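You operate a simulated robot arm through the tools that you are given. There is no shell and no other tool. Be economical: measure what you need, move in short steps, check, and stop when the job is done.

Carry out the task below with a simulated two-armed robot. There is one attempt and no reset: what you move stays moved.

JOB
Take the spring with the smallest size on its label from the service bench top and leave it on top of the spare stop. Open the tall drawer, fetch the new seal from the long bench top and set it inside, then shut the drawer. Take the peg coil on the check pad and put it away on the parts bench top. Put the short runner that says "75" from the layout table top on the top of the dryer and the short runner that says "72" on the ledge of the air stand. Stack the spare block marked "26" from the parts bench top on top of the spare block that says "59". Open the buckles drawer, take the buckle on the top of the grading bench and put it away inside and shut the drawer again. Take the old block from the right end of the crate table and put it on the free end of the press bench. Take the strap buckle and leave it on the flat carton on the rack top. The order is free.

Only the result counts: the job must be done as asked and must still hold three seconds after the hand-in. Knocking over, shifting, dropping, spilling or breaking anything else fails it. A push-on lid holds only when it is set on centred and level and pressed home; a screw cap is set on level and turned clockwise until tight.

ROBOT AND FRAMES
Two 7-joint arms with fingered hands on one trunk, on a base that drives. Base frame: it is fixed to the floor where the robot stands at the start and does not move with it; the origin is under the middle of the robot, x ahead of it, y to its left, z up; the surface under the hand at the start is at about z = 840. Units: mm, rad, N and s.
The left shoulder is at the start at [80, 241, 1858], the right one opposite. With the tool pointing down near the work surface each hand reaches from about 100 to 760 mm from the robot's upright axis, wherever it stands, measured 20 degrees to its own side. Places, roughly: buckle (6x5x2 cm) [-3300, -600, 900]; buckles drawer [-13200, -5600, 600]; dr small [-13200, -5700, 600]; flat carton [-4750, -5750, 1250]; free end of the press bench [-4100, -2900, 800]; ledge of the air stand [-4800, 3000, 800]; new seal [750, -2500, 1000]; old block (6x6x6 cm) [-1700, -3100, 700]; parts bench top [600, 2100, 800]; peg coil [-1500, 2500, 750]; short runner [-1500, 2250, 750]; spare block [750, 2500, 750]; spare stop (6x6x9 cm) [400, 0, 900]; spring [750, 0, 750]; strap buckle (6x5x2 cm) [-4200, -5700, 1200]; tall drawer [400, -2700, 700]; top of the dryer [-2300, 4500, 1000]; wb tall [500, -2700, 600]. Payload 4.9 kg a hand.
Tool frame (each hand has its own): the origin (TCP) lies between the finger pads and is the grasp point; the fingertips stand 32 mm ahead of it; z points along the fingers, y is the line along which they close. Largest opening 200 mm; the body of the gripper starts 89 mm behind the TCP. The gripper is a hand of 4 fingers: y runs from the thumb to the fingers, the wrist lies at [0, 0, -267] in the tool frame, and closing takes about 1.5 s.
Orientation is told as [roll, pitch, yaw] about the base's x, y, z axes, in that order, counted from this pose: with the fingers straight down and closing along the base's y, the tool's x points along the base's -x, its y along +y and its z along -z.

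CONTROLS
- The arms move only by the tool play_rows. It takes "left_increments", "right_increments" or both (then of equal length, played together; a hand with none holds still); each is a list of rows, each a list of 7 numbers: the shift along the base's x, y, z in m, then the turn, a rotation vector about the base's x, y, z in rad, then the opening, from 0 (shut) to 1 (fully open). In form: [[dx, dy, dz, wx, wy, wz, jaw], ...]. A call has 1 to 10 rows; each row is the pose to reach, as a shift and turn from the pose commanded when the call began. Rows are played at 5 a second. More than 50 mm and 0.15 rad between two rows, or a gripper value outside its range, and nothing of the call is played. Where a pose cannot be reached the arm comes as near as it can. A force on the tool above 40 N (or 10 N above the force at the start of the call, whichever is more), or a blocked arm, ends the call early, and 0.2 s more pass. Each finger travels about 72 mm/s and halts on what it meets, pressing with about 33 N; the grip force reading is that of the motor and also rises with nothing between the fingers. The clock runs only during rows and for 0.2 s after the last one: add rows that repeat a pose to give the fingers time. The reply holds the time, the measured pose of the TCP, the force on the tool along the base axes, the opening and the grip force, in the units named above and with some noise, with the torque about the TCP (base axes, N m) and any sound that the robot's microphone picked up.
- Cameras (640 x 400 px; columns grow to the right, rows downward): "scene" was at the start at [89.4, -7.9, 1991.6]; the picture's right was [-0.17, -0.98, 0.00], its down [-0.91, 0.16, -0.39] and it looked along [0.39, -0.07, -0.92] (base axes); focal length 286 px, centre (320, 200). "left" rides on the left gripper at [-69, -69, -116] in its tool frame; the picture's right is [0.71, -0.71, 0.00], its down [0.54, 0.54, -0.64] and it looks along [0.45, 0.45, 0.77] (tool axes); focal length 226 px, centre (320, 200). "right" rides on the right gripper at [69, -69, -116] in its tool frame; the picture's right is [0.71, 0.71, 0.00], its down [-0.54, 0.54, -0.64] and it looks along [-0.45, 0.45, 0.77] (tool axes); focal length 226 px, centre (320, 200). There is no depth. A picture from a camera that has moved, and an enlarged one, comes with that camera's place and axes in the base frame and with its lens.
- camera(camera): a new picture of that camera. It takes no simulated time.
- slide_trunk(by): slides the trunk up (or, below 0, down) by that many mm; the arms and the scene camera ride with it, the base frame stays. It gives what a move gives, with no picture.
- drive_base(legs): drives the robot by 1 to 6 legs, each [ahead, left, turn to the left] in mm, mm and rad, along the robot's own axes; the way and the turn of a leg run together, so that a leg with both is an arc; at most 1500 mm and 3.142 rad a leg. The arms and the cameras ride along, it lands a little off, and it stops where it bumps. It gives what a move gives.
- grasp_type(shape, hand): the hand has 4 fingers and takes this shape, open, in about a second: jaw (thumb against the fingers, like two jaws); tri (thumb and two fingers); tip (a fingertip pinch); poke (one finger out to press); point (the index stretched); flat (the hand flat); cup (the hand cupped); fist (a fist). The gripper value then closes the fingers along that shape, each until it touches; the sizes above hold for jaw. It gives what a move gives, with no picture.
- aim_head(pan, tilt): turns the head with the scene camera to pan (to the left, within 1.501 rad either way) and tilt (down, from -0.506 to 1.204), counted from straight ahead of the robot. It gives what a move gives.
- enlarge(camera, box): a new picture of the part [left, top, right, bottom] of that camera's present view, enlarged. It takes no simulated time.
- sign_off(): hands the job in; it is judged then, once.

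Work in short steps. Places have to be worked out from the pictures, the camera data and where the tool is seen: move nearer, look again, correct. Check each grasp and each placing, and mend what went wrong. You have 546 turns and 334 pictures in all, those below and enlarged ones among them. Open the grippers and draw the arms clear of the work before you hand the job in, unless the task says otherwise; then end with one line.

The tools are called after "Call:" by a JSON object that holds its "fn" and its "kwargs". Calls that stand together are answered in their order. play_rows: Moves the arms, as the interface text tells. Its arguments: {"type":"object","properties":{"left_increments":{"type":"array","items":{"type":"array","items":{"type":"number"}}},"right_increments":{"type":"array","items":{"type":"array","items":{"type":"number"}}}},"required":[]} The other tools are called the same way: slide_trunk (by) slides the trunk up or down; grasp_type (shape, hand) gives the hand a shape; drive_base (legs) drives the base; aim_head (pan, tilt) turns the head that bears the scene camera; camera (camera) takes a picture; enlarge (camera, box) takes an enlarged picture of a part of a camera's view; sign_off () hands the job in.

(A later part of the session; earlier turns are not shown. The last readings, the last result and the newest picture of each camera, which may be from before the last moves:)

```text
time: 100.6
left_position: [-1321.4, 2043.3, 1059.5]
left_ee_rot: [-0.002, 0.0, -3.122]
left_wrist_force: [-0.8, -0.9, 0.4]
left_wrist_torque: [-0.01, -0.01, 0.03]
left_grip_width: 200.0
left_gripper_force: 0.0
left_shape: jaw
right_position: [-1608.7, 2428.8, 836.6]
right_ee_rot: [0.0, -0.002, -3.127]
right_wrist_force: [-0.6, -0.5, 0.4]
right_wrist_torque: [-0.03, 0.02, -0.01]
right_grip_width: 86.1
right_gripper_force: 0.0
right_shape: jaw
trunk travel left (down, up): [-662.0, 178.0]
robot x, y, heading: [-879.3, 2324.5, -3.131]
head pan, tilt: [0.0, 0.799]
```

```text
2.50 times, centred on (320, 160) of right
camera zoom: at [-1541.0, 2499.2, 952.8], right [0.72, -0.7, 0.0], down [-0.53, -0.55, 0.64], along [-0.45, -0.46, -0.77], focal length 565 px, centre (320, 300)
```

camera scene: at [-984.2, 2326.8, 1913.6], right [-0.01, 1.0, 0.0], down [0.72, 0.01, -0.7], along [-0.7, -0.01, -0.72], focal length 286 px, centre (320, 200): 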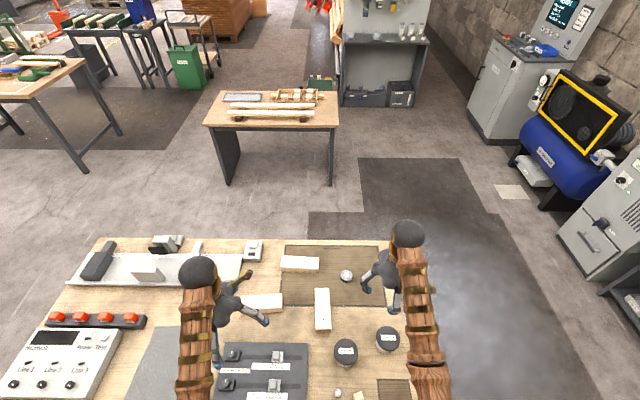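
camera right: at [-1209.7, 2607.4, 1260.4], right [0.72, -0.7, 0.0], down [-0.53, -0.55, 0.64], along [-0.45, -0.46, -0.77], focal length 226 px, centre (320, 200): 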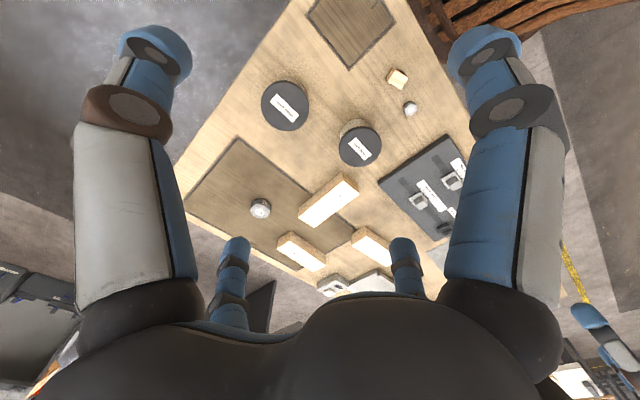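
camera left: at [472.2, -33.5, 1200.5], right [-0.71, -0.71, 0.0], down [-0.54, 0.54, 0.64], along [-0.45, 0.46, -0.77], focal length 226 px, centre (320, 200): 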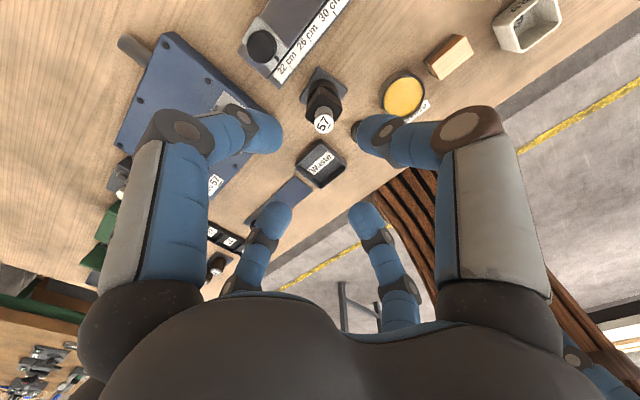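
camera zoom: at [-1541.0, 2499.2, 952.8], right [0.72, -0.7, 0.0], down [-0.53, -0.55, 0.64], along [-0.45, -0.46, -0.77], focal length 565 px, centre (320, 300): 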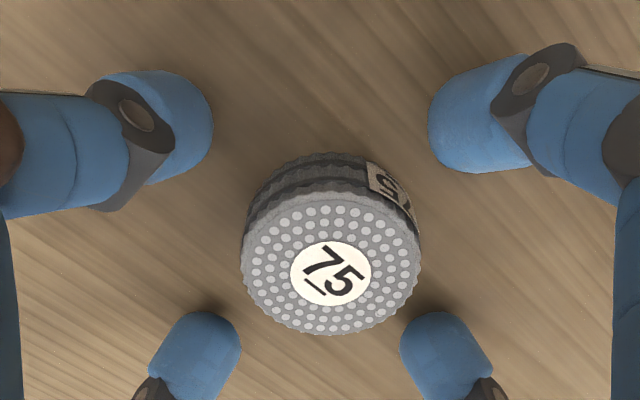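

Fingers surround the coil. I close, giving time, then lift.

Call:
{"fn": "play_rows", "kwargs": {"right_increments": [[0, 0, -0.002, 0, 0, 0, 0.3], [0, 0, -0.002, 0, 0, 0, 0.2], [0, 0, -0.002, 0, 0, 0, 0.1], [0, 0, -0.002, 0, 0, 0, 0], [0, 0, -0.002, 0, 0, 0, 0], [0, 0, 0.04, 0, 0, 0, 0], [0, 0, 0.08, 0, 0, 0, 0], [0, 0, 0.12, 0, 0, 0, 0], [0, 0, 0.16, 0, 0, 0, 0], [0, 0, 0.2, 0, 0, 0, 0]]}}

Call:
{"fn": "enlarge", "kwargs": {"camera": "right", "box": [200, 80, 440, 240]}}

```text
time: 102.8
left_position: [-1319.9, 2042.2, 1059.6]
left_ee_rot: [-0.001, 0.0, -3.123]
left_wrist_force: [0.4, -0.7, -0.2]
left_wrist_torque: [0.0, 0.02, -0.02]
left_grip_width: 199.8
left_gripper_force: 0.0
left_shape: jaw
right_position: [-1608.8, 2428.4, 1036.9]
right_ee_rot: [-0.001, -0.001, -3.126]
right_wrist_force: [0.0, -1.2, -2.3]
right_wrist_torque: [0.02, 0.03, -0.01]
right_grip_width: 45.3
right_gripper_force: 33.0
right_shape: jaw
trunk travel left (down, up): [-662.0, 178.0]
robot x, y, heading: [-875.9, 2324.3, -3.128]
head pan, tilt: [0.0, 0.799]
```

```text
2.50 times, centred on (320, 160) of right
camera zoom: at [-1540.2, 2498.4, 1153.4], right [0.72, -0.7, 0.0], down [-0.53, -0.55, 0.64], along [-0.45, -0.46, -0.77], focal length 565 px, centre (320, 300)
```

zoom: 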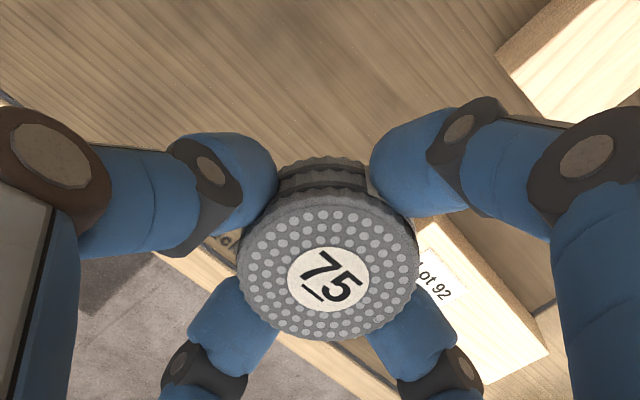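

The coil is held. I retract the hand and drive round to the parts bench.

Call:
{"fn": "play_rows", "kwargs": {"right_increments": [[0.045, 0, 0.0, 0, 0, 0, 0], [0.09, 0.01, 0.0, 0, 0, 0, 0], [0.135, 0.02, 0.0, 0, 0, 0, 0], [0.18, 0.03, 0.0, 0, 0, 0, 0], [0.22, 0.04, 0.01, 0, 0, 0, 0]]}}

Call:
{"fn": "drive_base", "kwargs": {"legs": [[-400, 0, 0], [0, 0, 3.13], [250, 0, 0]]}}

Call:
{"fn": "camera", "kwargs": {"camera": "scene"}}

```text
time: 104.0
left_position: [-1319.0, 2041.9, 1060.9]
left_ee_rot: [0.001, -0.002, -3.121]
left_wrist_force: [-0.5, -0.4, 0.4]
left_wrist_torque: [0.02, 0.01, 0.01]
left_grip_width: 200.0
left_gripper_force: 0.1
left_shape: jaw
right_position: [-1387.3, 2468.8, 1046.9]
right_ee_rot: [0.0, -0.003, -3.129]
right_wrist_force: [0.8, -0.5, -1.1]
right_wrist_torque: [0.01, 0.02, -0.01]
right_grip_width: 45.2
right_gripper_force: 32.9
right_shape: jaw
trunk travel left (down, up): [-662.0, 178.0]
robot x, y, heading: [-875.8, 2323.5, -3.126]
head pan, tilt: [0.0, 0.799]
```

```text
time: 115.2
left_position: [215.1, 2615.4, 1061.3]
left_ee_rot: [-0.001, -0.002, 0.012]
left_wrist_force: [-0.1, 0.4, 0.2]
left_wrist_torque: [0.02, -0.01, 0.03]
left_grip_width: 199.9
left_gripper_force: 0.0
left_shape: jaw
right_position: [279.4, 2188.6, 1045.3]
right_ee_rot: [-0.001, -0.001, 0.006]
right_wrist_force: [0.1, 0.7, -2.3]
right_wrist_torque: [-0.01, -0.02, -0.01]
right_grip_width: 45.1
right_gripper_force: 33.0
right_shape: jaw
trunk travel left (down, up): [-662.0, 178.0]
robot x, y, heading: [-225.3, 2335.9, 0.004]
head pan, tilt: [0.0, 0.799]
```

```text
290 pictures are left
camera scene: at [-117.4, 2337.4, 1913.6], right [0.01, -1.0, 0.0], down [-0.72, 0.0, -0.7], along [0.7, 0.0, -0.72], focal length 286 px, centre (320, 200)
```

scene: 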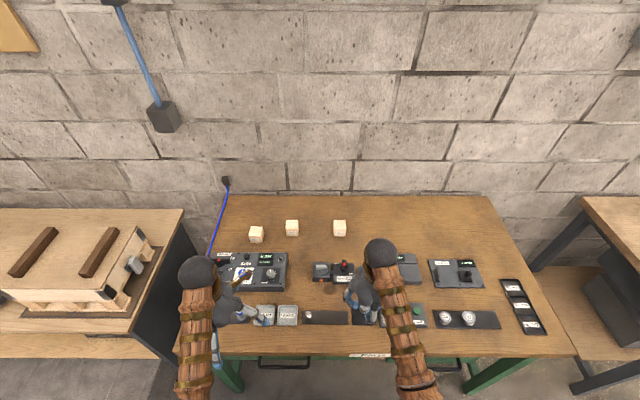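

Call:
{"fn": "enlarge", "kwargs": {"camera": "scene", "box": [230, 190, 400, 300]}}

Call:
{"fn": "enlarge", "kwargs": {"camera": "scene", "box": [370, 190, 560, 360]}}

```text
3.64 times, centred on (315, 245) of scene
camera zoom: at [-117.4, 2337.4, 1913.6], right [0.01, -1.0, 0.0], down [-0.72, 0.0, -0.7], along [0.7, 0.0, -0.72], focal length 1040 px, centre (338, 36)
```

zoom: 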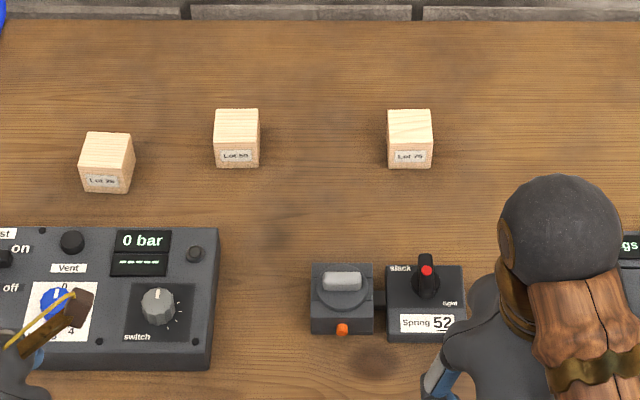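

```text
2.35 times, centred on (465, 275) of scene
camera zoom: at [-117.4, 2337.4, 1913.6], right [0.01, -1.0, 0.0], down [-0.72, 0.0, -0.7], along [0.7, 0.0, -0.72], focal length 673 px, centre (-21, 24)
```

zoom: 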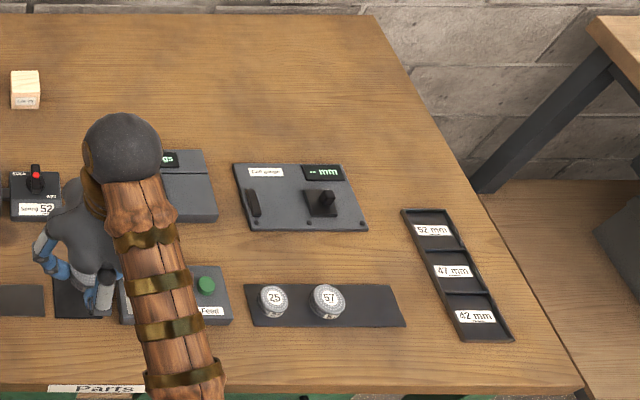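

Blocks: left "26" (y≈2644), middle "59/50"(y≈2470), right "75/…"(y≈2242), x≈740. I'll verify closer. A free spot for the coil is near (690, 2110). I move ahead 200.

Call:
{"fn": "drive_base", "kwargs": {"legs": [[200, 0, 0]]}}

Call:
{"fn": "camera", "kwargs": {"camera": "right"}}

Call:
{"fn": "camera", "kwargs": {"camera": "scene"}}

```text
time: 116.8
left_position: [412.2, 2616.0, 1061.9]
left_ee_rot: [-0.003, -0.001, 0.013]
left_wrist_force: [-0.3, 0.3, -0.1]
left_wrist_torque: [0.04, -0.06, 0.0]
left_grip_width: 199.8
left_gripper_force: 0.2
left_shape: jaw
right_position: [477.9, 2190.1, 1047.7]
right_ee_rot: [0.0, -0.003, 0.006]
right_wrist_force: [-0.7, -0.3, -1.4]
right_wrist_torque: [0.0, -0.03, 0.01]
right_grip_width: 45.0
right_gripper_force: 32.9
right_shape: jaw
trunk travel left (down, up): [-662.0, 178.0]
robot x, y, heading: [-27.5, 2336.7, 0.008]
head pan, tilt: [0.0, 0.799]
```

```text
287 pictures are left
camera right: at [409.4, 2120.7, 1163.9], right [-0.71, 0.7, 0.0], down [0.54, 0.55, 0.64], along [0.45, 0.46, -0.76], focal length 226 px, centre (320, 200)
```

right: 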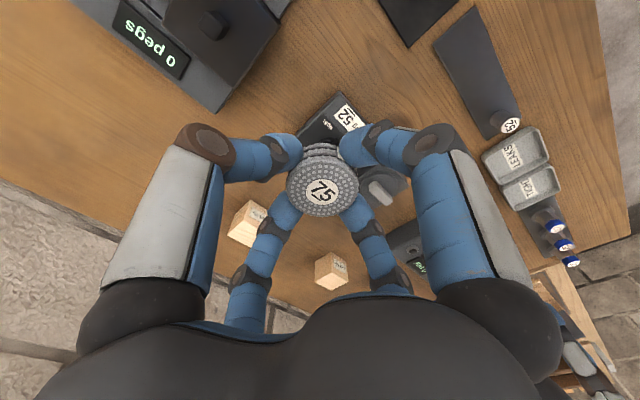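

```text
286 pictures are left
camera scene: at [79.4, 2339.1, 1913.7], right [0.01, -1.0, 0.0], down [-0.72, -0.01, -0.7], along [0.7, 0.01, -0.72], focal length 286 px, centre (320, 200)
```

scene: 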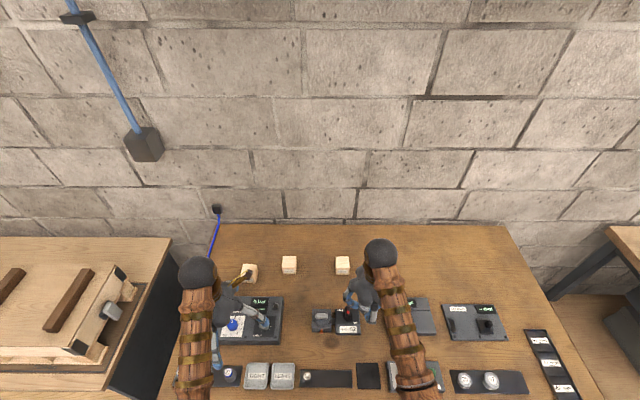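

I move the right hand over the free spot (690, 2110) and look.

Call:
{"fn": "play_rows", "kwargs": {"right_increments": [[0.04, -0.015, 0, 0, 0, 0, 0], [0.08, -0.03, 0.0, 0, 0, 0, 0], [0.12, -0.045, -0.02, 0, 0, 0, 0], [0.16, -0.06, -0.04, 0, 0, 0, 0], [0.2, -0.075, -0.07, 0, 0, 0, 0], [0.212, -0.08, -0.1, 0, 0, 0, 0], [0.212, -0.08, -0.1, 0, 0, 0, 0]]}}

Call:
{"fn": "camera", "kwargs": {"camera": "right"}}

Call:
{"fn": "enlarge", "kwargs": {"camera": "scene", "box": [260, 230, 460, 370]}}

```text
refused: row 5 steps farther than a row can; nothing moved
```

```text
285 pictures are left
camera right: at [409.4, 2120.7, 1163.9], right [-0.71, 0.7, 0.0], down [0.54, 0.55, 0.64], along [0.45, 0.46, -0.76], focal length 226 px, centre (320, 200)
```

right: 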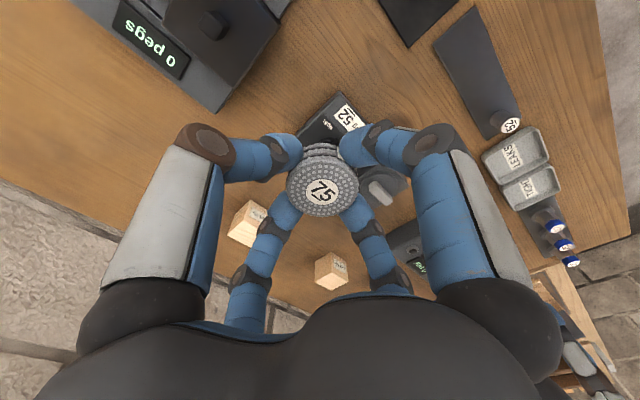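

```text
2.86 times, centred on (360, 300) of scene
camera zoom: at [79.4, 2339.1, 1913.7], right [0.01, -1.0, 0.0], down [-0.72, -0.01, -0.7], along [0.7, 0.01, -0.72], focal length 818 px, centre (206, -86)
```

zoom: 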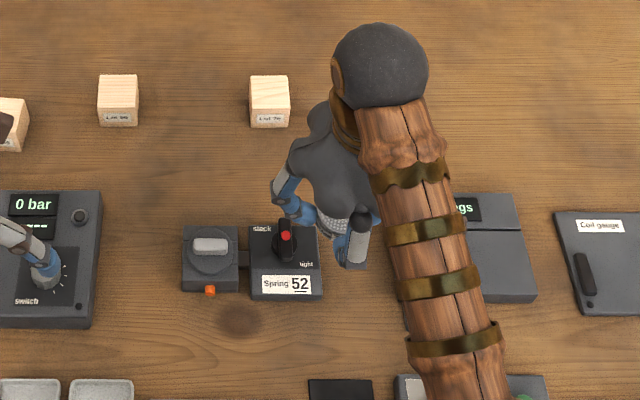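

Redo with shorter steps.

Call:
{"fn": "play_rows", "kwargs": {"right_increments": [[0.04, -0.015, 0, 0, 0, 0, 0], [0.08, -0.03, 0.0, 0, 0, 0, 0], [0.12, -0.045, -0.015, 0, 0, 0, 0], [0.16, -0.06, -0.03, 0, 0, 0, 0], [0.195, -0.075, -0.05, 0, 0, 0, 0], [0.212, -0.08, -0.09, 0, 0, 0, 0], [0.212, -0.08, -0.1, 0, 0, 0, 0]]}}

Call:
{"fn": "camera", "kwargs": {"camera": "right"}}

```text
time: 118.4
left_position: [414.5, 2617.7, 1058.0]
left_ee_rot: [-0.002, 0.001, 0.014]
left_wrist_force: [1.2, -0.2, 0.0]
left_wrist_torque: [-0.02, 0.01, 0.0]
left_grip_width: 200.0
left_gripper_force: 0.2
left_shape: jaw
right_position: [692.6, 2109.9, 946.1]
right_ee_rot: [0.0, 0.0, 0.007]
right_wrist_force: [0.4, -0.4, -1.5]
right_wrist_torque: [0.01, 0.0, 0.03]
right_grip_width: 45.0
right_gripper_force: 33.3
right_shape: jaw
trunk travel left (down, up): [-662.0, 178.0]
robot x, y, heading: [-29.8, 2333.7, 0.01]
head pan, tilt: [0.0, 0.799]
```

```text
283 pictures are left
camera right: at [624.5, 2041.1, 1062.9], right [-0.71, 0.7, 0.0], down [0.54, 0.55, 0.64], along [0.45, 0.46, -0.77], focal length 226 px, centre (320, 200)
```

right: 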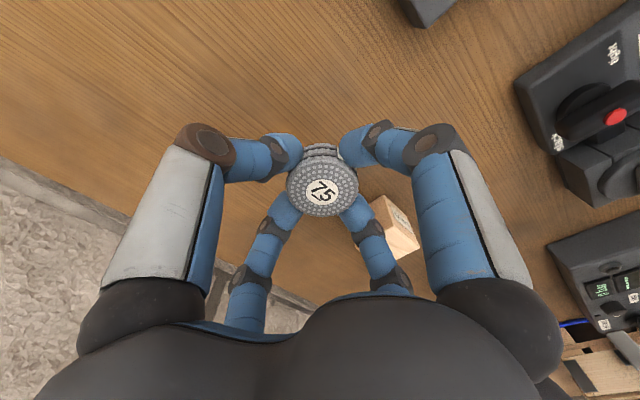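

Clear spot. I lower to 850 and then in small steps to feel the bench.

Call:
{"fn": "play_rows", "kwargs": {"right_increments": [[0, 0, -0.045, 0, 0, 0, 0], [0, 0, -0.085, 0, 0, 0, 0], [0, 0, -0.095, 0, 0, 0, 0], [0, 0, -0.1, 0, 0, 0, 0], [0, 0, -0.104, 0, 0, 0, 0], [0, 0, -0.107, 0, 0, 0, 0], [0, 0, -0.107, 0, 0, 0, 0]]}}

```text
time: 119.0
left_position: [412.6, 2618.0, 1059.8]
left_ee_rot: [-0.002, 0.0, 0.014]
left_wrist_force: [0.2, -0.4, -0.6]
left_wrist_torque: [-0.03, 0.0, 0.01]
left_grip_width: 200.0
left_gripper_force: 0.1
left_shape: jaw
right_position: [695.9, 2111.3, 871.2]
right_ee_rot: [-0.001, -0.006, 0.007]
right_wrist_force: [-2.4, 0.1, 8.8]
right_wrist_torque: [-0.08, 0.16, -0.05]
right_grip_width: 47.2
right_gripper_force: 32.9
right_shape: jaw
trunk travel left (down, up): [-662.0, 178.0]
robot x, y, heading: [-27.8, 2336.2, 0.011]
head pan, tilt: [0.0, 0.799]
stopped in row 3 (right hand): the force on the tool passed its limit at 66 N (the readings are from after the stop); the commanded pose is now the measured one
```

Contact: bench top is ≈834 here. I open the fingers slowly and check.

Call:
{"fn": "play_rows", "kwargs": {"right_increments": [[0, 0, 0.0, 0, 0, 0, 0.25], [0, 0, 0.0, 0, 0, 0, 0.3], [0, 0, 0.0, 0, 0, 0, 0.4], [0, 0, 0.0, 0, 0, 0, 0.5], [0, 0, 0.0, 0, 0, 0, 0.5]]}}

Call:
{"fn": "enlarge", "kwargs": {"camera": "right", "box": [200, 80, 440, 240]}}

```text
time: 120.2
left_position: [415.0, 2616.3, 1060.0]
left_ee_rot: [-0.003, -0.001, 0.015]
left_wrist_force: [1.1, 0.0, 0.7]
left_wrist_torque: [-0.01, -0.02, 0.02]
left_grip_width: 200.1
left_gripper_force: 0.0
left_shape: jaw
right_position: [695.5, 2109.7, 872.1]
right_ee_rot: [0.001, -0.007, 0.008]
right_wrist_force: [2.4, -0.2, 15.6]
right_wrist_torque: [-0.02, 0.02, 0.04]
right_grip_width: 97.4
right_gripper_force: 0.0
right_shape: jaw
trunk travel left (down, up): [-662.0, 178.0]
robot x, y, heading: [-27.6, 2335.7, 0.012]
head pan, tilt: [0.0, 0.799]
```

```text
2.50 times, centred on (320, 160) of right
camera zoom: at [627.5, 2040.4, 988.9], right [-0.71, 0.7, -0.01], down [0.53, 0.55, 0.65], along [0.46, 0.46, -0.76], focal length 565 px, centre (320, 300)
```

zoom: 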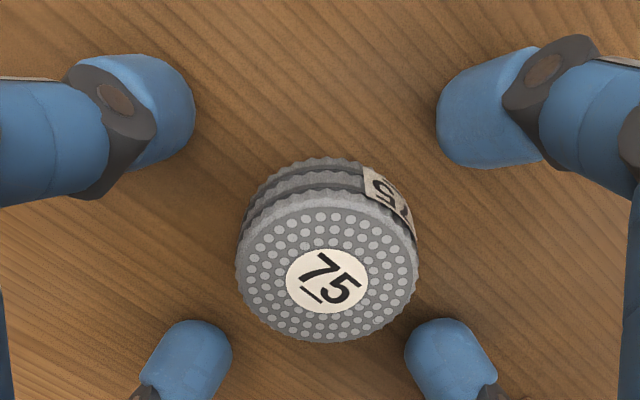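

Coil is released and upright. I lift the right hand clear and move the left hand near the blocks to read them.

Call:
{"fn": "play_rows", "kwargs": {"right_increments": [[0, 0, 0.04, 0, 0, 0, 0.5], [0, 0, 0.08, 0, 0, 0, 0.5], [-0.03, -0.02, 0.11, 0, 0, 0, 0.6], [-0.07, -0.04, 0.13, 0, 0, 0, 0.6], [-0.11, -0.06, 0.14, 0, 0, 0, 0.6], [-0.15, -0.08, 0.15, 0, 0, 0, 0.6], [-0.19, -0.1, 0.15, 0, 0, 0, 0.6], [-0.23, -0.12, 0.15, 0, 0, 0, 0.6]], "left_increments": [[0.04, 0, 0.0, 0, 0, 0, 1], [0.08, 0, 0, 0, 0, 0, 0.9], [0.12, 0, 0, 0, 0, 0, 0.8], [0.16, 0, 0, 0, 0, 0, 0.7], [0.2, 0, 0, 0, 0, 0, 0.65], [0.2, 0, -0.02, 0, 0, 0, 0.65], [0.2, 0, -0.04, 0, 0, 0, 0.65], [0.2, 0, -0.04, 0, 0, 0, 0.65]]}}

Call:
{"fn": "camera", "kwargs": {"camera": "left"}}

Call:
{"fn": "enlarge", "kwargs": {"camera": "scene", "box": [210, 240, 370, 300]}}

```text
time: 122.0
left_position: [615.1, 2616.0, 1020.1]
left_ee_rot: [-0.001, 0.001, 0.014]
left_wrist_force: [-0.7, -0.1, -0.8]
left_wrist_torque: [-0.02, -0.02, -0.01]
left_grip_width: 130.6
left_gripper_force: 0.0
left_shape: jaw
right_position: [465.5, 1990.0, 1021.2]
right_ee_rot: [0.001, -0.006, 0.007]
right_wrist_force: [0.0, -0.1, -0.3]
right_wrist_torque: [-0.01, -0.02, 0.03]
right_grip_width: 119.7
right_gripper_force: 0.0
right_shape: jaw
trunk travel left (down, up): [-662.0, 178.0]
robot x, y, heading: [-26.7, 2335.5, 0.012]
head pan, tilt: [0.0, 0.799]
```

```text
281 pictures are left
camera left: at [685.2, 2550.3, 1136.1], right [-0.7, -0.72, 0.0], down [-0.55, 0.53, 0.64], along [-0.46, 0.45, -0.77], focal length 226 px, centre (320, 200)
```

left: 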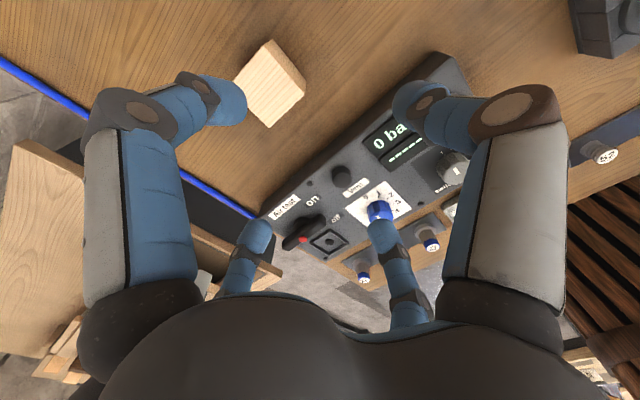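

```text
4.00 times, centred on (290, 270) of scene
camera zoom: at [83.6, 2338.8, 1913.4], right [0.01, -1.0, 0.0], down [-0.72, -0.01, -0.7], along [0.7, 0.01, -0.72], focal length 1145 px, centre (440, -80)
```

zoom: 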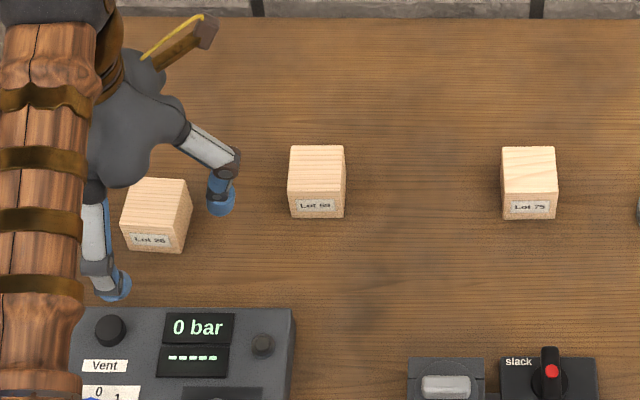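

I zoom on the left two blocks for orientation and label certainty.

Call:
{"fn": "enlarge", "kwargs": {"camera": "scene", "box": [236, 254, 300, 290]}}

Call:
{"fn": "enlarge", "kwargs": {"camera": "left", "box": [210, 20, 330, 140]}}

```text
10.00 times, centred on (268, 272) of scene
camera zoom: at [83.6, 2338.8, 1913.4], right [0.01, -1.0, 0.0], down [-0.72, -0.01, -0.7], along [0.7, 0.01, -0.72], focal length 2861 px, centre (840, -520)
```

zoom: 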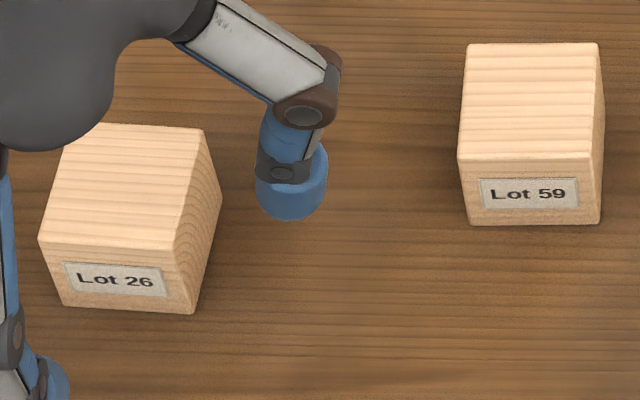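

```text
3.33 times, centred on (270, 80) of left
camera zoom: at [685.2, 2550.3, 1136.1], right [-0.7, -0.72, 0.0], down [-0.55, 0.53, 0.64], along [-0.46, 0.45, -0.77], focal length 754 px, centre (487, 600)
```

zoom: 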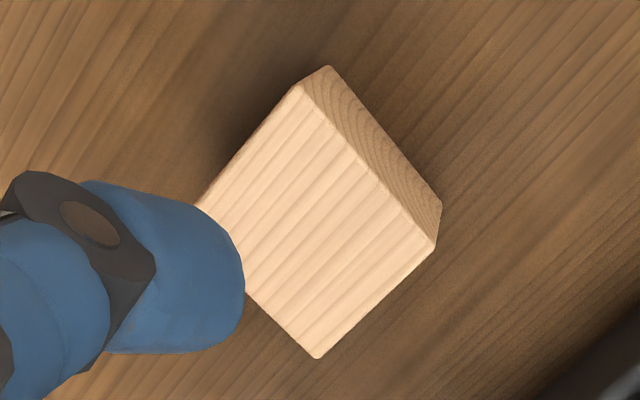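

Labels confirmed: "26" at centre (678, 2632), top z≈894, nearly square to the axes; "59" in the middle. I move the left hand over 26 and descend.

Call:
{"fn": "play_rows", "kwargs": {"left_increments": [[0.03, 0.008, 0, 0, 0, -0.03, 0.6], [0.063, 0.016, 0.0, 0, 0, -0.06, 0.5], [0.063, 0.016, -0.04, 0, 0, -0.06, 0.48], [0.063, 0.016, -0.06, 0, 0, -0.06, 0.48], [0.063, 0.016, -0.06, 0, 0, -0.06, 0.48]]}}

Call:
{"fn": "enlarge", "kwargs": {"camera": "left", "box": [200, 80, 440, 240]}}

```text
time: 123.2
left_position: [679.0, 2632.9, 958.4]
left_ee_rot: [-0.001, 0.001, -0.048]
left_wrist_force: [-0.6, -0.2, 0.1]
left_wrist_torque: [-0.02, 0.0, -0.02]
left_grip_width: 96.5
left_gripper_force: 0.0
left_shape: jaw
right_position: [467.4, 1988.3, 1021.9]
right_ee_rot: [0.001, -0.005, 0.008]
right_wrist_force: [0.2, -0.1, 0.6]
right_wrist_torque: [0.04, 0.02, 0.0]
right_grip_width: 119.5
right_gripper_force: 0.0
right_shape: jaw
trunk travel left (down, up): [-662.0, 178.0]
robot x, y, heading: [-29.6, 2337.7, 0.011]
head pan, tilt: [0.0, 0.799]
```

```text
2.50 times, centred on (320, 160) of left
camera zoom: at [745.6, 2562.3, 1074.4], right [-0.74, -0.67, 0.0], down [-0.51, 0.57, 0.64], along [-0.43, 0.47, -0.77], focal length 565 px, centre (320, 300)
```

zoom: 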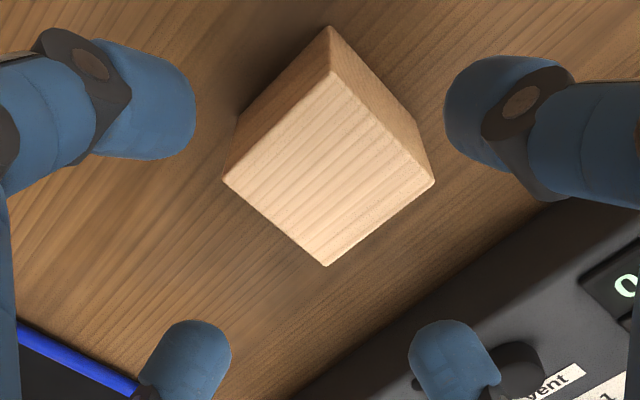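

Well centred. I descend to TCP 886 and close.

Call:
{"fn": "play_rows", "kwargs": {"left_increments": [[0.002, -0.003, -0.03, 0, 0, 0, 0.48], [0.002, -0.003, -0.06, 0, 0, 0, 0.48], [0.002, -0.003, -0.072, 0, 0, 0, 0.48], [0.002, -0.003, -0.072, 0, 0, 0, 0.4], [0.002, -0.003, -0.072, 0, 0, 0, 0.3], [0.002, -0.003, -0.072, 0, 0, 0, 0.2], [0.002, -0.003, -0.072, 0, 0, 0, 0.1], [0.002, -0.003, -0.072, 0, 0, 0, 0.1], [0.002, -0.003, -0.072, 0, 0, 0, 0.1]]}}

Call:
{"fn": "enlarge", "kwargs": {"camera": "left", "box": [200, 80, 440, 240]}}

```text
time: 125.2
left_position: [680.5, 2630.4, 888.6]
left_ee_rot: [-0.001, 0.002, -0.046]
left_wrist_force: [0.1, -0.2, -0.3]
left_wrist_torque: [0.0, 0.02, 0.01]
left_grip_width: 49.5
left_gripper_force: 32.6
left_shape: jaw
right_position: [467.1, 1988.1, 1020.1]
right_ee_rot: [-0.001, -0.004, 0.006]
right_wrist_force: [-0.5, -0.3, 0.4]
right_wrist_torque: [-0.01, -0.02, -0.05]
right_grip_width: 119.3
right_gripper_force: 0.0
right_shape: jaw
trunk travel left (down, up): [-662.0, 178.0]
robot x, y, heading: [-28.5, 2334.4, 0.002]
head pan, tilt: [0.0, 0.799]
```

```text
2.50 times, centred on (320, 160) of left
camera zoom: at [747.5, 2559.9, 1003.1], right [-0.74, -0.67, 0.0], down [-0.52, 0.57, 0.64], along [-0.43, 0.47, -0.77], focal length 565 px, centre (320, 300)
```

zoom: 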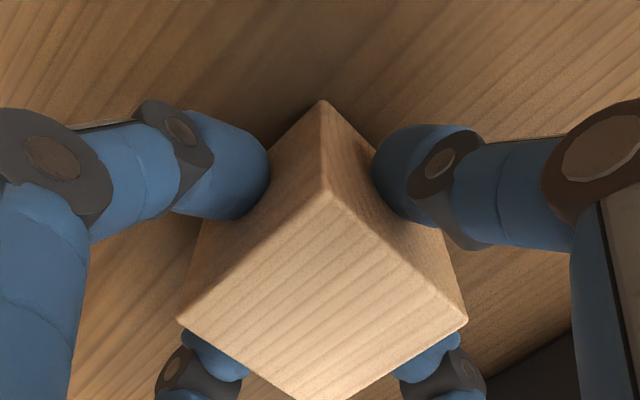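

Gripped. I lift it and carry it over block 59 (estimated hand position (721, 2472)).

Call:
{"fn": "play_rows", "kwargs": {"left_increments": [[0, 0, 0.045, 0, 0, 0, 0.1], [0, 0, 0.09, 0, 0, 0, 0.1], [0, 0, 0.12, 0, 0, 0, 0.1], [0.01, -0.04, 0.12, 0, 0, 0.02, 0.1], [0.02, -0.08, 0.12, 0, 0, 0.04, 0.1], [0.03, -0.12, 0.12, 0, 0, 0.05, 0.1], [0.0405, -0.158, 0.12, 0, 0, 0.05, 0.1], [0.0405, -0.158, 0.12, 0, 0, 0.05, 0.1]]}}

Call:
{"fn": "camera", "kwargs": {"camera": "left"}}

Call:
{"fn": "enlarge", "kwargs": {"camera": "scene", "box": [240, 240, 340, 300]}}

```text
time: 127.0
left_position: [721.4, 2471.5, 1008.0]
left_ee_rot: [-0.004, -0.001, 0.003]
left_wrist_force: [0.1, -0.8, -0.3]
left_wrist_torque: [-0.04, -0.01, 0.01]
left_grip_width: 49.7
left_gripper_force: 32.6
left_shape: jaw
right_position: [465.8, 1988.3, 1022.4]
right_ee_rot: [-0.001, -0.003, 0.005]
right_wrist_force: [-0.1, 0.3, -0.1]
right_wrist_torque: [-0.02, 0.0, 0.01]
right_grip_width: 119.6
right_gripper_force: 0.0
right_shape: jaw
trunk travel left (down, up): [-662.0, 178.0]
robot x, y, heading: [-29.0, 2340.2, 0.011]
head pan, tilt: [0.0, 0.799]
```

```text
275 pictures are left
camera left: at [790.7, 2404.8, 1122.9], right [-0.7, -0.71, 0.0], down [-0.54, 0.54, 0.64], along [-0.46, 0.45, -0.77], focal length 226 px, centre (320, 200)
```

left: 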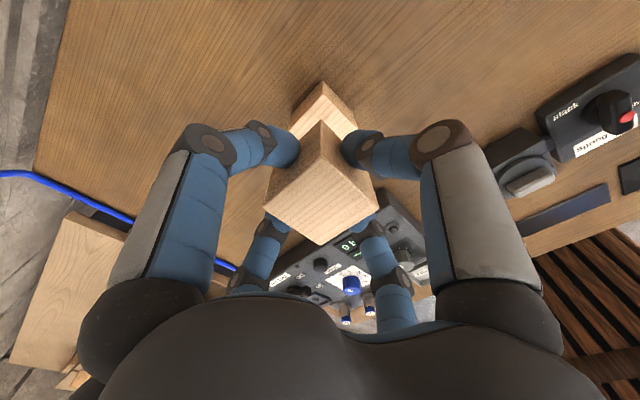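

```text
6.40 times, centred on (290, 270) of scene
camera zoom: at [84.8, 2339.3, 1913.3], right [0.01, -1.0, 0.0], down [-0.72, -0.01, -0.7], along [0.7, 0.01, -0.72], focal length 1831 px, centre (512, -248)
```

zoom: 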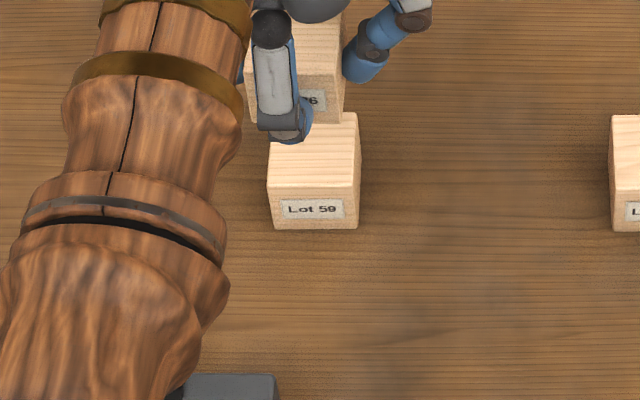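

I zoom to check the alignment of the held block over 59.

Call:
{"fn": "enlarge", "kwargs": {"camera": "left", "box": [250, 70, 390, 170]}}

```text
4.00 times, centred on (320, 120) of left
camera zoom: at [790.7, 2404.8, 1122.9], right [-0.7, -0.71, 0.0], down [-0.54, 0.54, 0.64], along [-0.46, 0.45, -0.77], focal length 904 px, centre (320, 520)
```

zoom: 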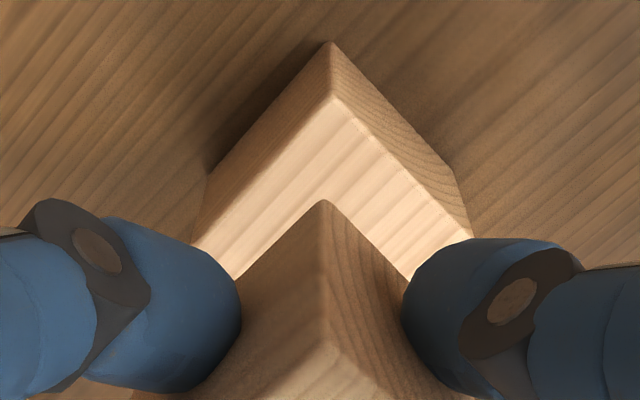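

The held block is within 3 mm of 59's outline. I correct slightly and lower onto it in small steps.

Call:
{"fn": "play_rows", "kwargs": {"left_increments": [[-0.002, -0.003, -0.03, 0, 0, 0, 0.1], [-0.002, -0.003, -0.05, 0, 0, 0, 0.1], [-0.002, -0.003, -0.056, 0, 0, 0, 0.1], [-0.002, -0.003, -0.06, 0, 0, 0, 0.1], [-0.002, -0.003, -0.063, 0, 0, 0, 0.1], [-0.002, -0.003, -0.066, 0, 0, 0, 0.1]]}}

```text
time: 128.4
left_position: [718.7, 2469.0, 940.5]
left_ee_rot: [-0.002, 0.0, 0.003]
left_wrist_force: [0.0, -0.1, -0.7]
left_wrist_torque: [0.02, -0.01, 0.02]
left_grip_width: 49.5
left_gripper_force: 33.2
left_shape: jaw
right_position: [466.9, 1989.6, 1022.7]
right_ee_rot: [0.002, -0.003, 0.008]
right_wrist_force: [-0.1, 0.2, -0.1]
right_wrist_torque: [0.0, -0.01, 0.02]
right_grip_width: 119.7
right_gripper_force: 0.1
right_shape: jaw
trunk travel left (down, up): [-662.0, 178.0]
robot x, y, heading: [-25.0, 2336.2, 0.01]
head pan, tilt: [0.0, 0.799]
```

No contact yet at 940.5; I continue with 2 mm steps.

Call:
{"fn": "play_rows", "kwargs": {"left_increments": [[0, 0, -0.002, 0, 0, 0, 0.1], [0, 0, -0.004, 0, 0, 0, 0.1], [0, 0, -0.006, 0, 0, 0, 0.1]]}}

```text
time: 129.2
left_position: [717.5, 2468.5, 940.9]
left_ee_rot: [-0.001, -0.006, 0.003]
left_wrist_force: [-0.5, 2.0, 28.3]
left_wrist_torque: [-0.01, 0.05, 0.0]
left_grip_width: 50.4
left_gripper_force: 33.1
left_shape: jaw
right_position: [465.1, 1986.7, 1022.8]
right_ee_rot: [0.0, -0.008, 0.007]
right_wrist_force: [-0.2, 0.0, -0.7]
right_wrist_torque: [0.02, 0.01, -0.01]
right_grip_width: 119.5
right_gripper_force: 0.1
right_shape: jaw
trunk travel left (down, up): [-662.0, 178.0]
robot x, y, heading: [-31.6, 2339.7, 0.008]
head pan, tilt: [0.0, 0.799]
```

Contact at 941. I relieve the pressure and open.

Call:
{"fn": "play_rows", "kwargs": {"left_increments": [[0, 0, 0.006, 0, 0, 0, 0.1], [0, 0, 0.006, 0, 0, 0, 0.27], [0, 0, 0.006, 0, 0, 0, 0.33], [0, 0, 0.006, 0, 0, 0, 0.42], [0, 0, 0.006, 0, 0, 0, 0.5], [0, 0, 0.006, 0, 0, 0, 0.5]]}}

Call:
{"fn": "enlarge", "kwargs": {"camera": "left", "box": [200, 80, 440, 240]}}

```text
time: 130.7
left_position: [718.3, 2468.5, 941.1]
left_ee_rot: [-0.001, 0.002, 0.004]
left_wrist_force: [1.1, 0.2, 0.2]
left_wrist_torque: [0.0, 0.02, -0.02]
left_grip_width: 99.4
left_gripper_force: 0.0
left_shape: jaw
right_position: [466.8, 1988.2, 1021.5]
right_ee_rot: [0.001, -0.003, 0.009]
right_wrist_force: [-0.3, -0.3, 0.2]
right_wrist_torque: [0.0, 0.01, 0.0]
right_grip_width: 119.6
right_gripper_force: 0.0
right_shape: jaw
trunk travel left (down, up): [-662.0, 178.0]
robot x, y, heading: [-28.5, 2334.1, 0.01]
head pan, tilt: [0.0, 0.799]
```

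```text
2.50 times, centred on (320, 160) of left
camera zoom: at [788.8, 2401.9, 1057.4], right [-0.7, -0.71, 0.0], down [-0.54, 0.54, 0.64], along [-0.46, 0.45, -0.77], focal length 565 px, centre (320, 300)
```

zoom: 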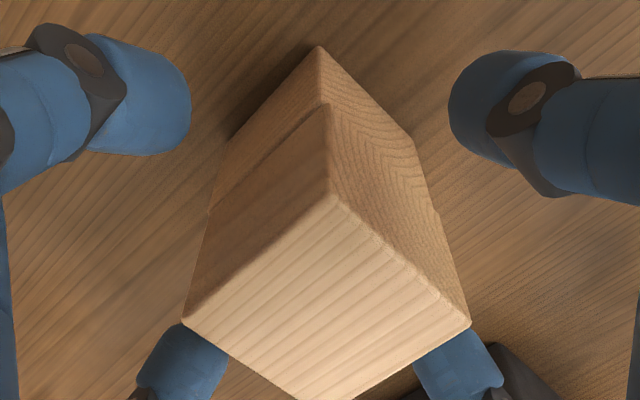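

Stacked well. I lift the hand straight up and retract.

Call:
{"fn": "play_rows", "kwargs": {"left_increments": [[0, 0, 0.045, 0, 0, 0, 0.5], [0, 0, 0.09, 0, 0, 0, 0.5], [0, 0, 0.11, 0, 0, 0, 0.5], [-0.04, 0.01, 0.11, 0, 0, 0, 0.5], [-0.085, 0.02, 0.11, 0, 0, 0, 0.5], [-0.13, 0.03, 0.11, 0, 0, 0, 0.5], [-0.175, 0.05, 0.11, 0, 0, 0, 0.5], [-0.22, 0.07, 0.11, 0, 0, 0, 0.5], [-0.26, 0.09, 0.11, 0, 0, 0, 0.5]]}}

Call:
{"fn": "enlarge", "kwargs": {"camera": "scene", "box": [230, 230, 450, 380]}}

```text
time: 132.7
left_position: [456.2, 2558.2, 1052.8]
left_ee_rot: [-0.002, -0.001, 0.002]
left_wrist_force: [-0.9, -0.1, 0.1]
left_wrist_torque: [0.0, -0.03, 0.0]
left_grip_width: 99.8
left_gripper_force: 0.0
left_shape: jaw
right_position: [464.9, 1988.7, 1022.9]
right_ee_rot: [0.002, -0.005, 0.007]
right_wrist_force: [-0.1, 0.1, -0.3]
right_wrist_torque: [0.04, -0.04, -0.01]
right_grip_width: 119.5
right_gripper_force: 0.1
right_shape: jaw
trunk travel left (down, up): [-662.0, 178.0]
robot x, y, heading: [-27.9, 2335.0, 0.005]
head pan, tilt: [0.0, 0.799]
```

```text
2.67 times, centred on (340, 305) of scene
camera zoom: at [82.2, 2339.8, 1913.5], right [0.01, -1.0, 0.0], down [-0.72, -0.01, -0.7], along [0.7, 0.01, -0.72], focal length 763 px, centre (267, -80)
```

zoom: 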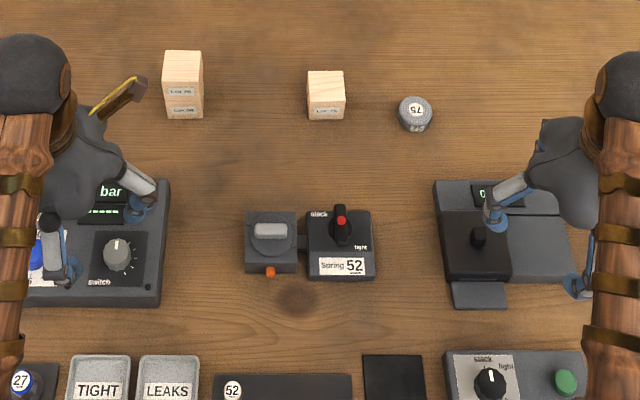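

Stack and coil look good. While backing off, I test the "tip" shape on the left hand, since the runners are long bars and the four-finger cross may not suit them.

Call:
{"fn": "drive_base", "kwargs": {"legs": [[-600, 0, 0], [0, 0, 3.13], [230, 0, 0]]}}

Call:
{"fn": "grasp_type", "kwargs": {"shape": "tip", "hand": "left"}}

Call:
{"fn": "camera", "kwargs": {"camera": "left"}}

Call:
{"fn": "camera", "kwargs": {"camera": "scene"}}

```text
time: 144.7
left_position: [-1342.7, 2101.5, 1053.6]
left_ee_rot: [-0.003, -0.001, -3.133]
left_wrist_force: [0.6, -0.3, -0.4]
left_wrist_torque: [-0.02, 0.06, -0.01]
left_grip_width: 99.5
left_gripper_force: 0.1
left_shape: jaw
right_position: [-1354.2, 2670.8, 1024.0]
right_ee_rot: [0.0, -0.007, -3.13]
right_wrist_force: [1.6, 0.6, -0.3]
right_wrist_torque: [0.0, 0.01, 0.03]
right_grip_width: 119.5
right_gripper_force: 0.2
right_shape: jaw
trunk travel left (down, up): [-662.0, 178.0]
robot x, y, heading: [-861.4, 2326.5, -3.129]
head pan, tilt: [0.0, 0.799]
```

```text
time: 145.6
left_position: [-1346.3, 2100.6, 1050.7]
left_ee_rot: [-0.001, 0.002, -3.133]
left_wrist_force: [-0.8, 0.5, 0.0]
left_wrist_torque: [0.01, -0.03, 0.02]
left_grip_width: 200.1
left_gripper_force: 0.1
left_shape: tip
right_position: [-1357.1, 2671.1, 1021.2]
right_ee_rot: [0.001, -0.004, -3.13]
right_wrist_force: [-0.1, 0.5, -0.4]
right_wrist_torque: [0.04, -0.03, -0.01]
right_grip_width: 119.4
right_gripper_force: 0.1
right_shape: jaw
trunk travel left (down, up): [-662.0, 178.0]
robot x, y, heading: [-860.2, 2328.9, -3.125]
head pan, tilt: [0.0, 0.799]
```

```text
270 pictures are left
camera left: at [-1415.1, 2170.4, 1166.9], right [0.7, 0.71, 0.0], down [0.55, -0.54, 0.64], along [0.46, -0.45, -0.77], focal length 226 px, centre (320, 200)
```

left: 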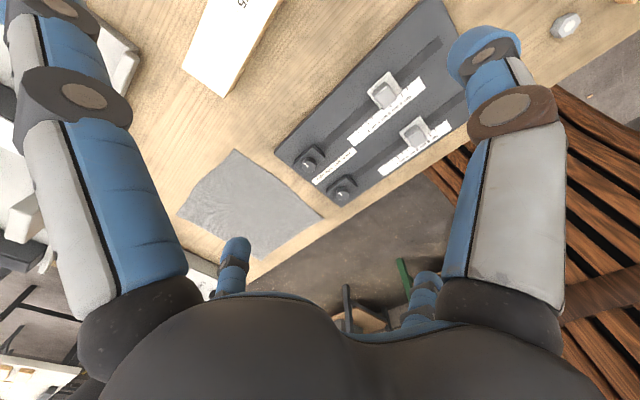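

```text
269 pictures are left
camera scene: at [-970.9, 2327.3, 1913.2], right [-0.01, 1.0, 0.0], down [0.72, 0.01, -0.7], along [-0.7, -0.01, -0.72], focal length 286 px, centre (320, 200)
```

scene: 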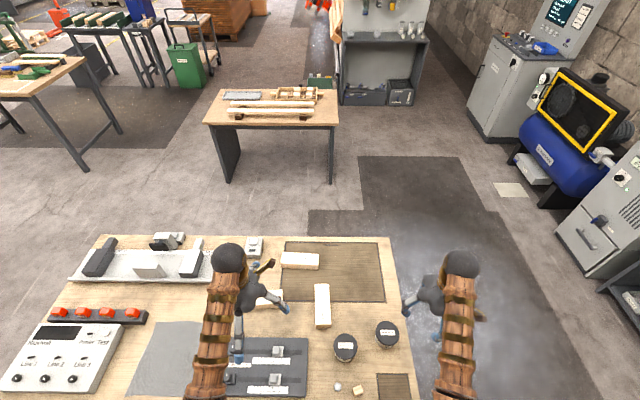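

In "tip" the y-pair pinches while the other two splay outward. I test partial closing to see how the splayed pair behaves.

Call:
{"fn": "play_rows", "kwargs": {"left_increments": [[0, 0, 0, 0, 0, 0, 0.7], [0, 0, 0, 0, 0, 0, 0.45], [0, 0, 0, 0, 0, 0, 0.45], [0, 0, 0, 0, 0, 0, 0.45]]}}

Call:
{"fn": "camera", "kwargs": {"camera": "left"}}

Call:
{"fn": "enlarge", "kwargs": {"camera": "scene", "box": [200, 230, 360, 360]}}

```text
time: 146.6
left_position: [-1344.9, 2101.1, 1052.5]
left_ee_rot: [-0.002, 0.002, -3.134]
left_wrist_force: [0.0, 0.2, 0.3]
left_wrist_torque: [-0.02, 0.0, 0.05]
left_grip_width: 90.3
left_gripper_force: 0.0
left_shape: tip
right_position: [-1356.6, 2670.4, 1022.2]
right_ee_rot: [0.0, -0.002, -3.13]
right_wrist_force: [-0.6, -0.6, -0.6]
right_wrist_torque: [0.02, 0.0, -0.02]
right_grip_width: 119.4
right_gripper_force: 0.0
right_shape: jaw
trunk travel left (down, up): [-662.0, 178.0]
robot x, y, heading: [-857.4, 2325.0, -3.129]
head pan, tilt: [0.0, 0.799]
```

```text
268 pictures are left
camera left: at [-1413.7, 2170.4, 1167.6], right [0.7, 0.71, 0.0], down [0.55, -0.54, 0.64], along [0.46, -0.45, -0.77], focal length 226 px, centre (320, 200)
```

left: 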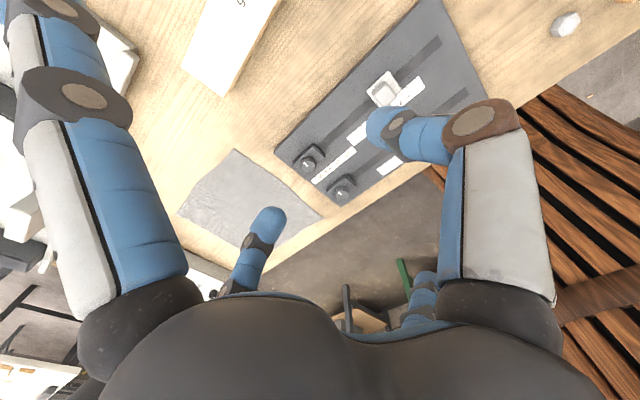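

```text
3.08 times, centred on (280, 295) of scene
camera zoom: at [-968.7, 2327.3, 1913.3], right [-0.01, 1.0, 0.0], down [0.72, 0.01, -0.7], along [-0.7, -0.01, -0.72], focal length 880 px, centre (443, -92)
```

zoom: 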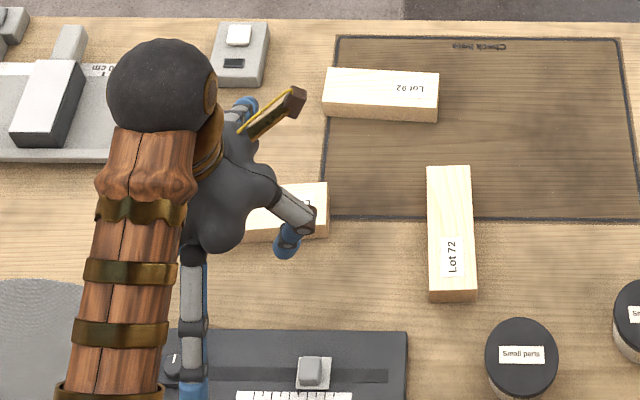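

The pinch pair alone closes; the splayed pair sits ±135 mm out, at TCP height. Runners measure ≈163×56×39 mm: "72" centred (-1458, 2330) along x, "75" centred (-1474, 2093) along y. I set the right hand to tip and bring it over 72.

Call:
{"fn": "grasp_type", "kwargs": {"shape": "tip", "hand": "right"}}

Call:
{"fn": "play_rows", "kwargs": {"right_increments": [[-0.012, -0.042, 0, 0, 0, 0, 0.8], [-0.025, -0.085, 0.0, 0, 0, 0, 0.7], [-0.038, -0.128, 0, 0, 0, 0, 0.6], [-0.05, -0.17, 0, 0, 0, 0, 0.5], [-0.063, -0.213, 0, 0, 0, 0, 0.5], [-0.076, -0.255, 0, 0, 0, 0, 0.5], [-0.089, -0.298, -0.01, 0, 0, 0, 0.5], [-0.102, -0.34, -0.02, 0, 0, 0, 0.5], [-0.102, -0.34, -0.06, 0, 0, 0, 0.5], [-0.102, -0.34, -0.1, 0, 0, 0, 0.5]]}}

Call:
{"fn": "camera", "kwargs": {"camera": "right"}}

```text
time: 147.5
left_position: [-1343.8, 2102.1, 1052.3]
left_ee_rot: [-0.001, 0.002, -3.132]
left_wrist_force: [0.2, 0.5, 0.7]
left_wrist_torque: [0.02, 0.01, 0.0]
left_grip_width: 90.3
left_gripper_force: 0.1
left_shape: tip
right_position: [-1356.5, 2670.8, 1021.6]
right_ee_rot: [0.0, -0.004, -3.129]
right_wrist_force: [0.3, -0.8, -0.2]
right_wrist_torque: [-0.04, -0.01, -0.03]
right_grip_width: 200.0
right_gripper_force: 0.0
right_shape: tip
trunk travel left (down, up): [-662.0, 178.0]
robot x, y, heading: [-858.7, 2326.9, -3.126]
head pan, tilt: [0.0, 0.799]
```

```text
time: 149.7
left_position: [-1345.2, 2100.7, 1053.0]
left_ee_rot: [0.0, 0.002, -3.134]
left_wrist_force: [0.9, 0.2, 0.0]
left_wrist_torque: [-0.01, 0.01, 0.0]
left_grip_width: 90.1
left_gripper_force: 0.2
left_shape: tip
right_position: [-1459.1, 2331.0, 921.6]
right_ee_rot: [0.003, -0.002, -3.129]
right_wrist_force: [0.0, 0.2, 0.0]
right_wrist_torque: [-0.02, -0.01, 0.01]
right_grip_width: 100.6
right_gripper_force: 0.1
right_shape: tip
trunk travel left (down, up): [-662.0, 178.0]
robot x, y, heading: [-861.1, 2326.1, -3.129]
head pan, tilt: [0.0, 0.799]
```

```text
266 pictures are left
camera right: at [-1390.9, 2400.1, 1037.5], right [0.72, -0.7, 0.0], down [-0.53, -0.55, 0.65], along [-0.45, -0.46, -0.76], focal length 226 px, centre (320, 200)
```

right: 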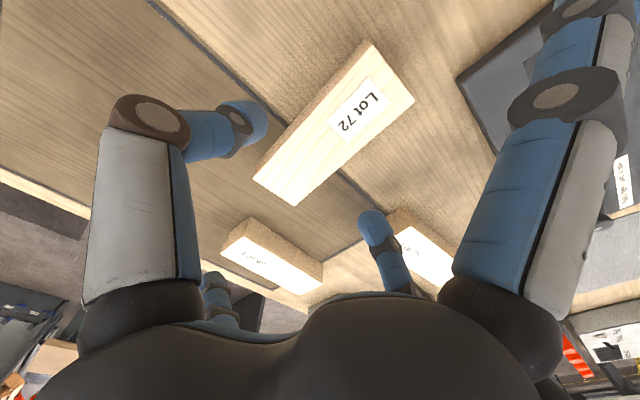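

Aligned. I descend to TCP ≈833, pinch, and lift.

Call:
{"fn": "play_rows", "kwargs": {"right_increments": [[0.004, -0.001, -0.04, 0, 0, 0.02, 0.5], [0.008, -0.002, -0.075, 0, 0, 0.03, 0.45], [0.008, -0.002, -0.087, 0, 0, 0.03, 0.45], [0.008, -0.002, -0.087, 0, 0, 0.03, 0.3], [0.008, -0.002, -0.087, 0, 0, 0.03, 0.2], [0.008, -0.002, -0.087, 0, 0, 0.03, 0.1], [0.008, -0.002, -0.087, 0, 0, 0.03, 0.1]]}}

Call:
{"fn": "camera", "kwargs": {"camera": "right"}}

```text
time: 151.3
left_position: [-1345.8, 2100.7, 1051.0]
left_ee_rot: [-0.001, 0.002, -3.133]
left_wrist_force: [0.8, -0.4, -0.7]
left_wrist_torque: [-0.01, -0.04, 0.0]
left_grip_width: 90.4
left_gripper_force: 0.0
left_shape: tip
right_position: [-1451.6, 2329.5, 832.9]
right_ee_rot: [0.001, -0.003, -3.098]
right_wrist_force: [0.6, -0.2, -0.4]
right_wrist_torque: [-0.01, 0.0, 0.01]
right_grip_width: 50.9
right_gripper_force: 32.3
right_shape: tip
trunk travel left (down, up): [-662.0, 178.0]
robot x, y, heading: [-862.5, 2327.5, -3.125]
head pan, tilt: [0.0, 0.799]
```

```text
265 pictures are left
camera right: at [-1384.2, 2401.0, 950.6], right [0.74, -0.68, 0.0], down [-0.52, -0.56, 0.65], along [-0.44, -0.47, -0.76], focal length 226 px, centre (320, 200)
```

right: 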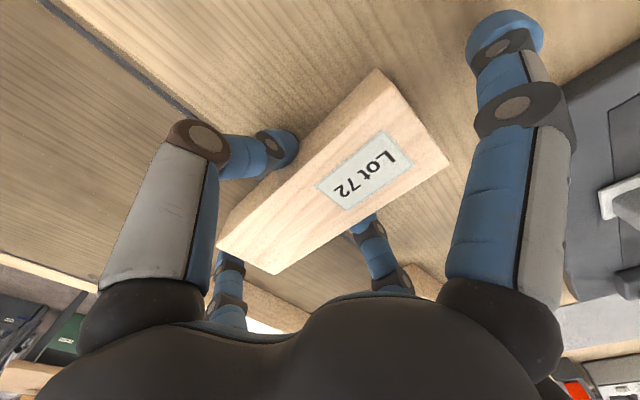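

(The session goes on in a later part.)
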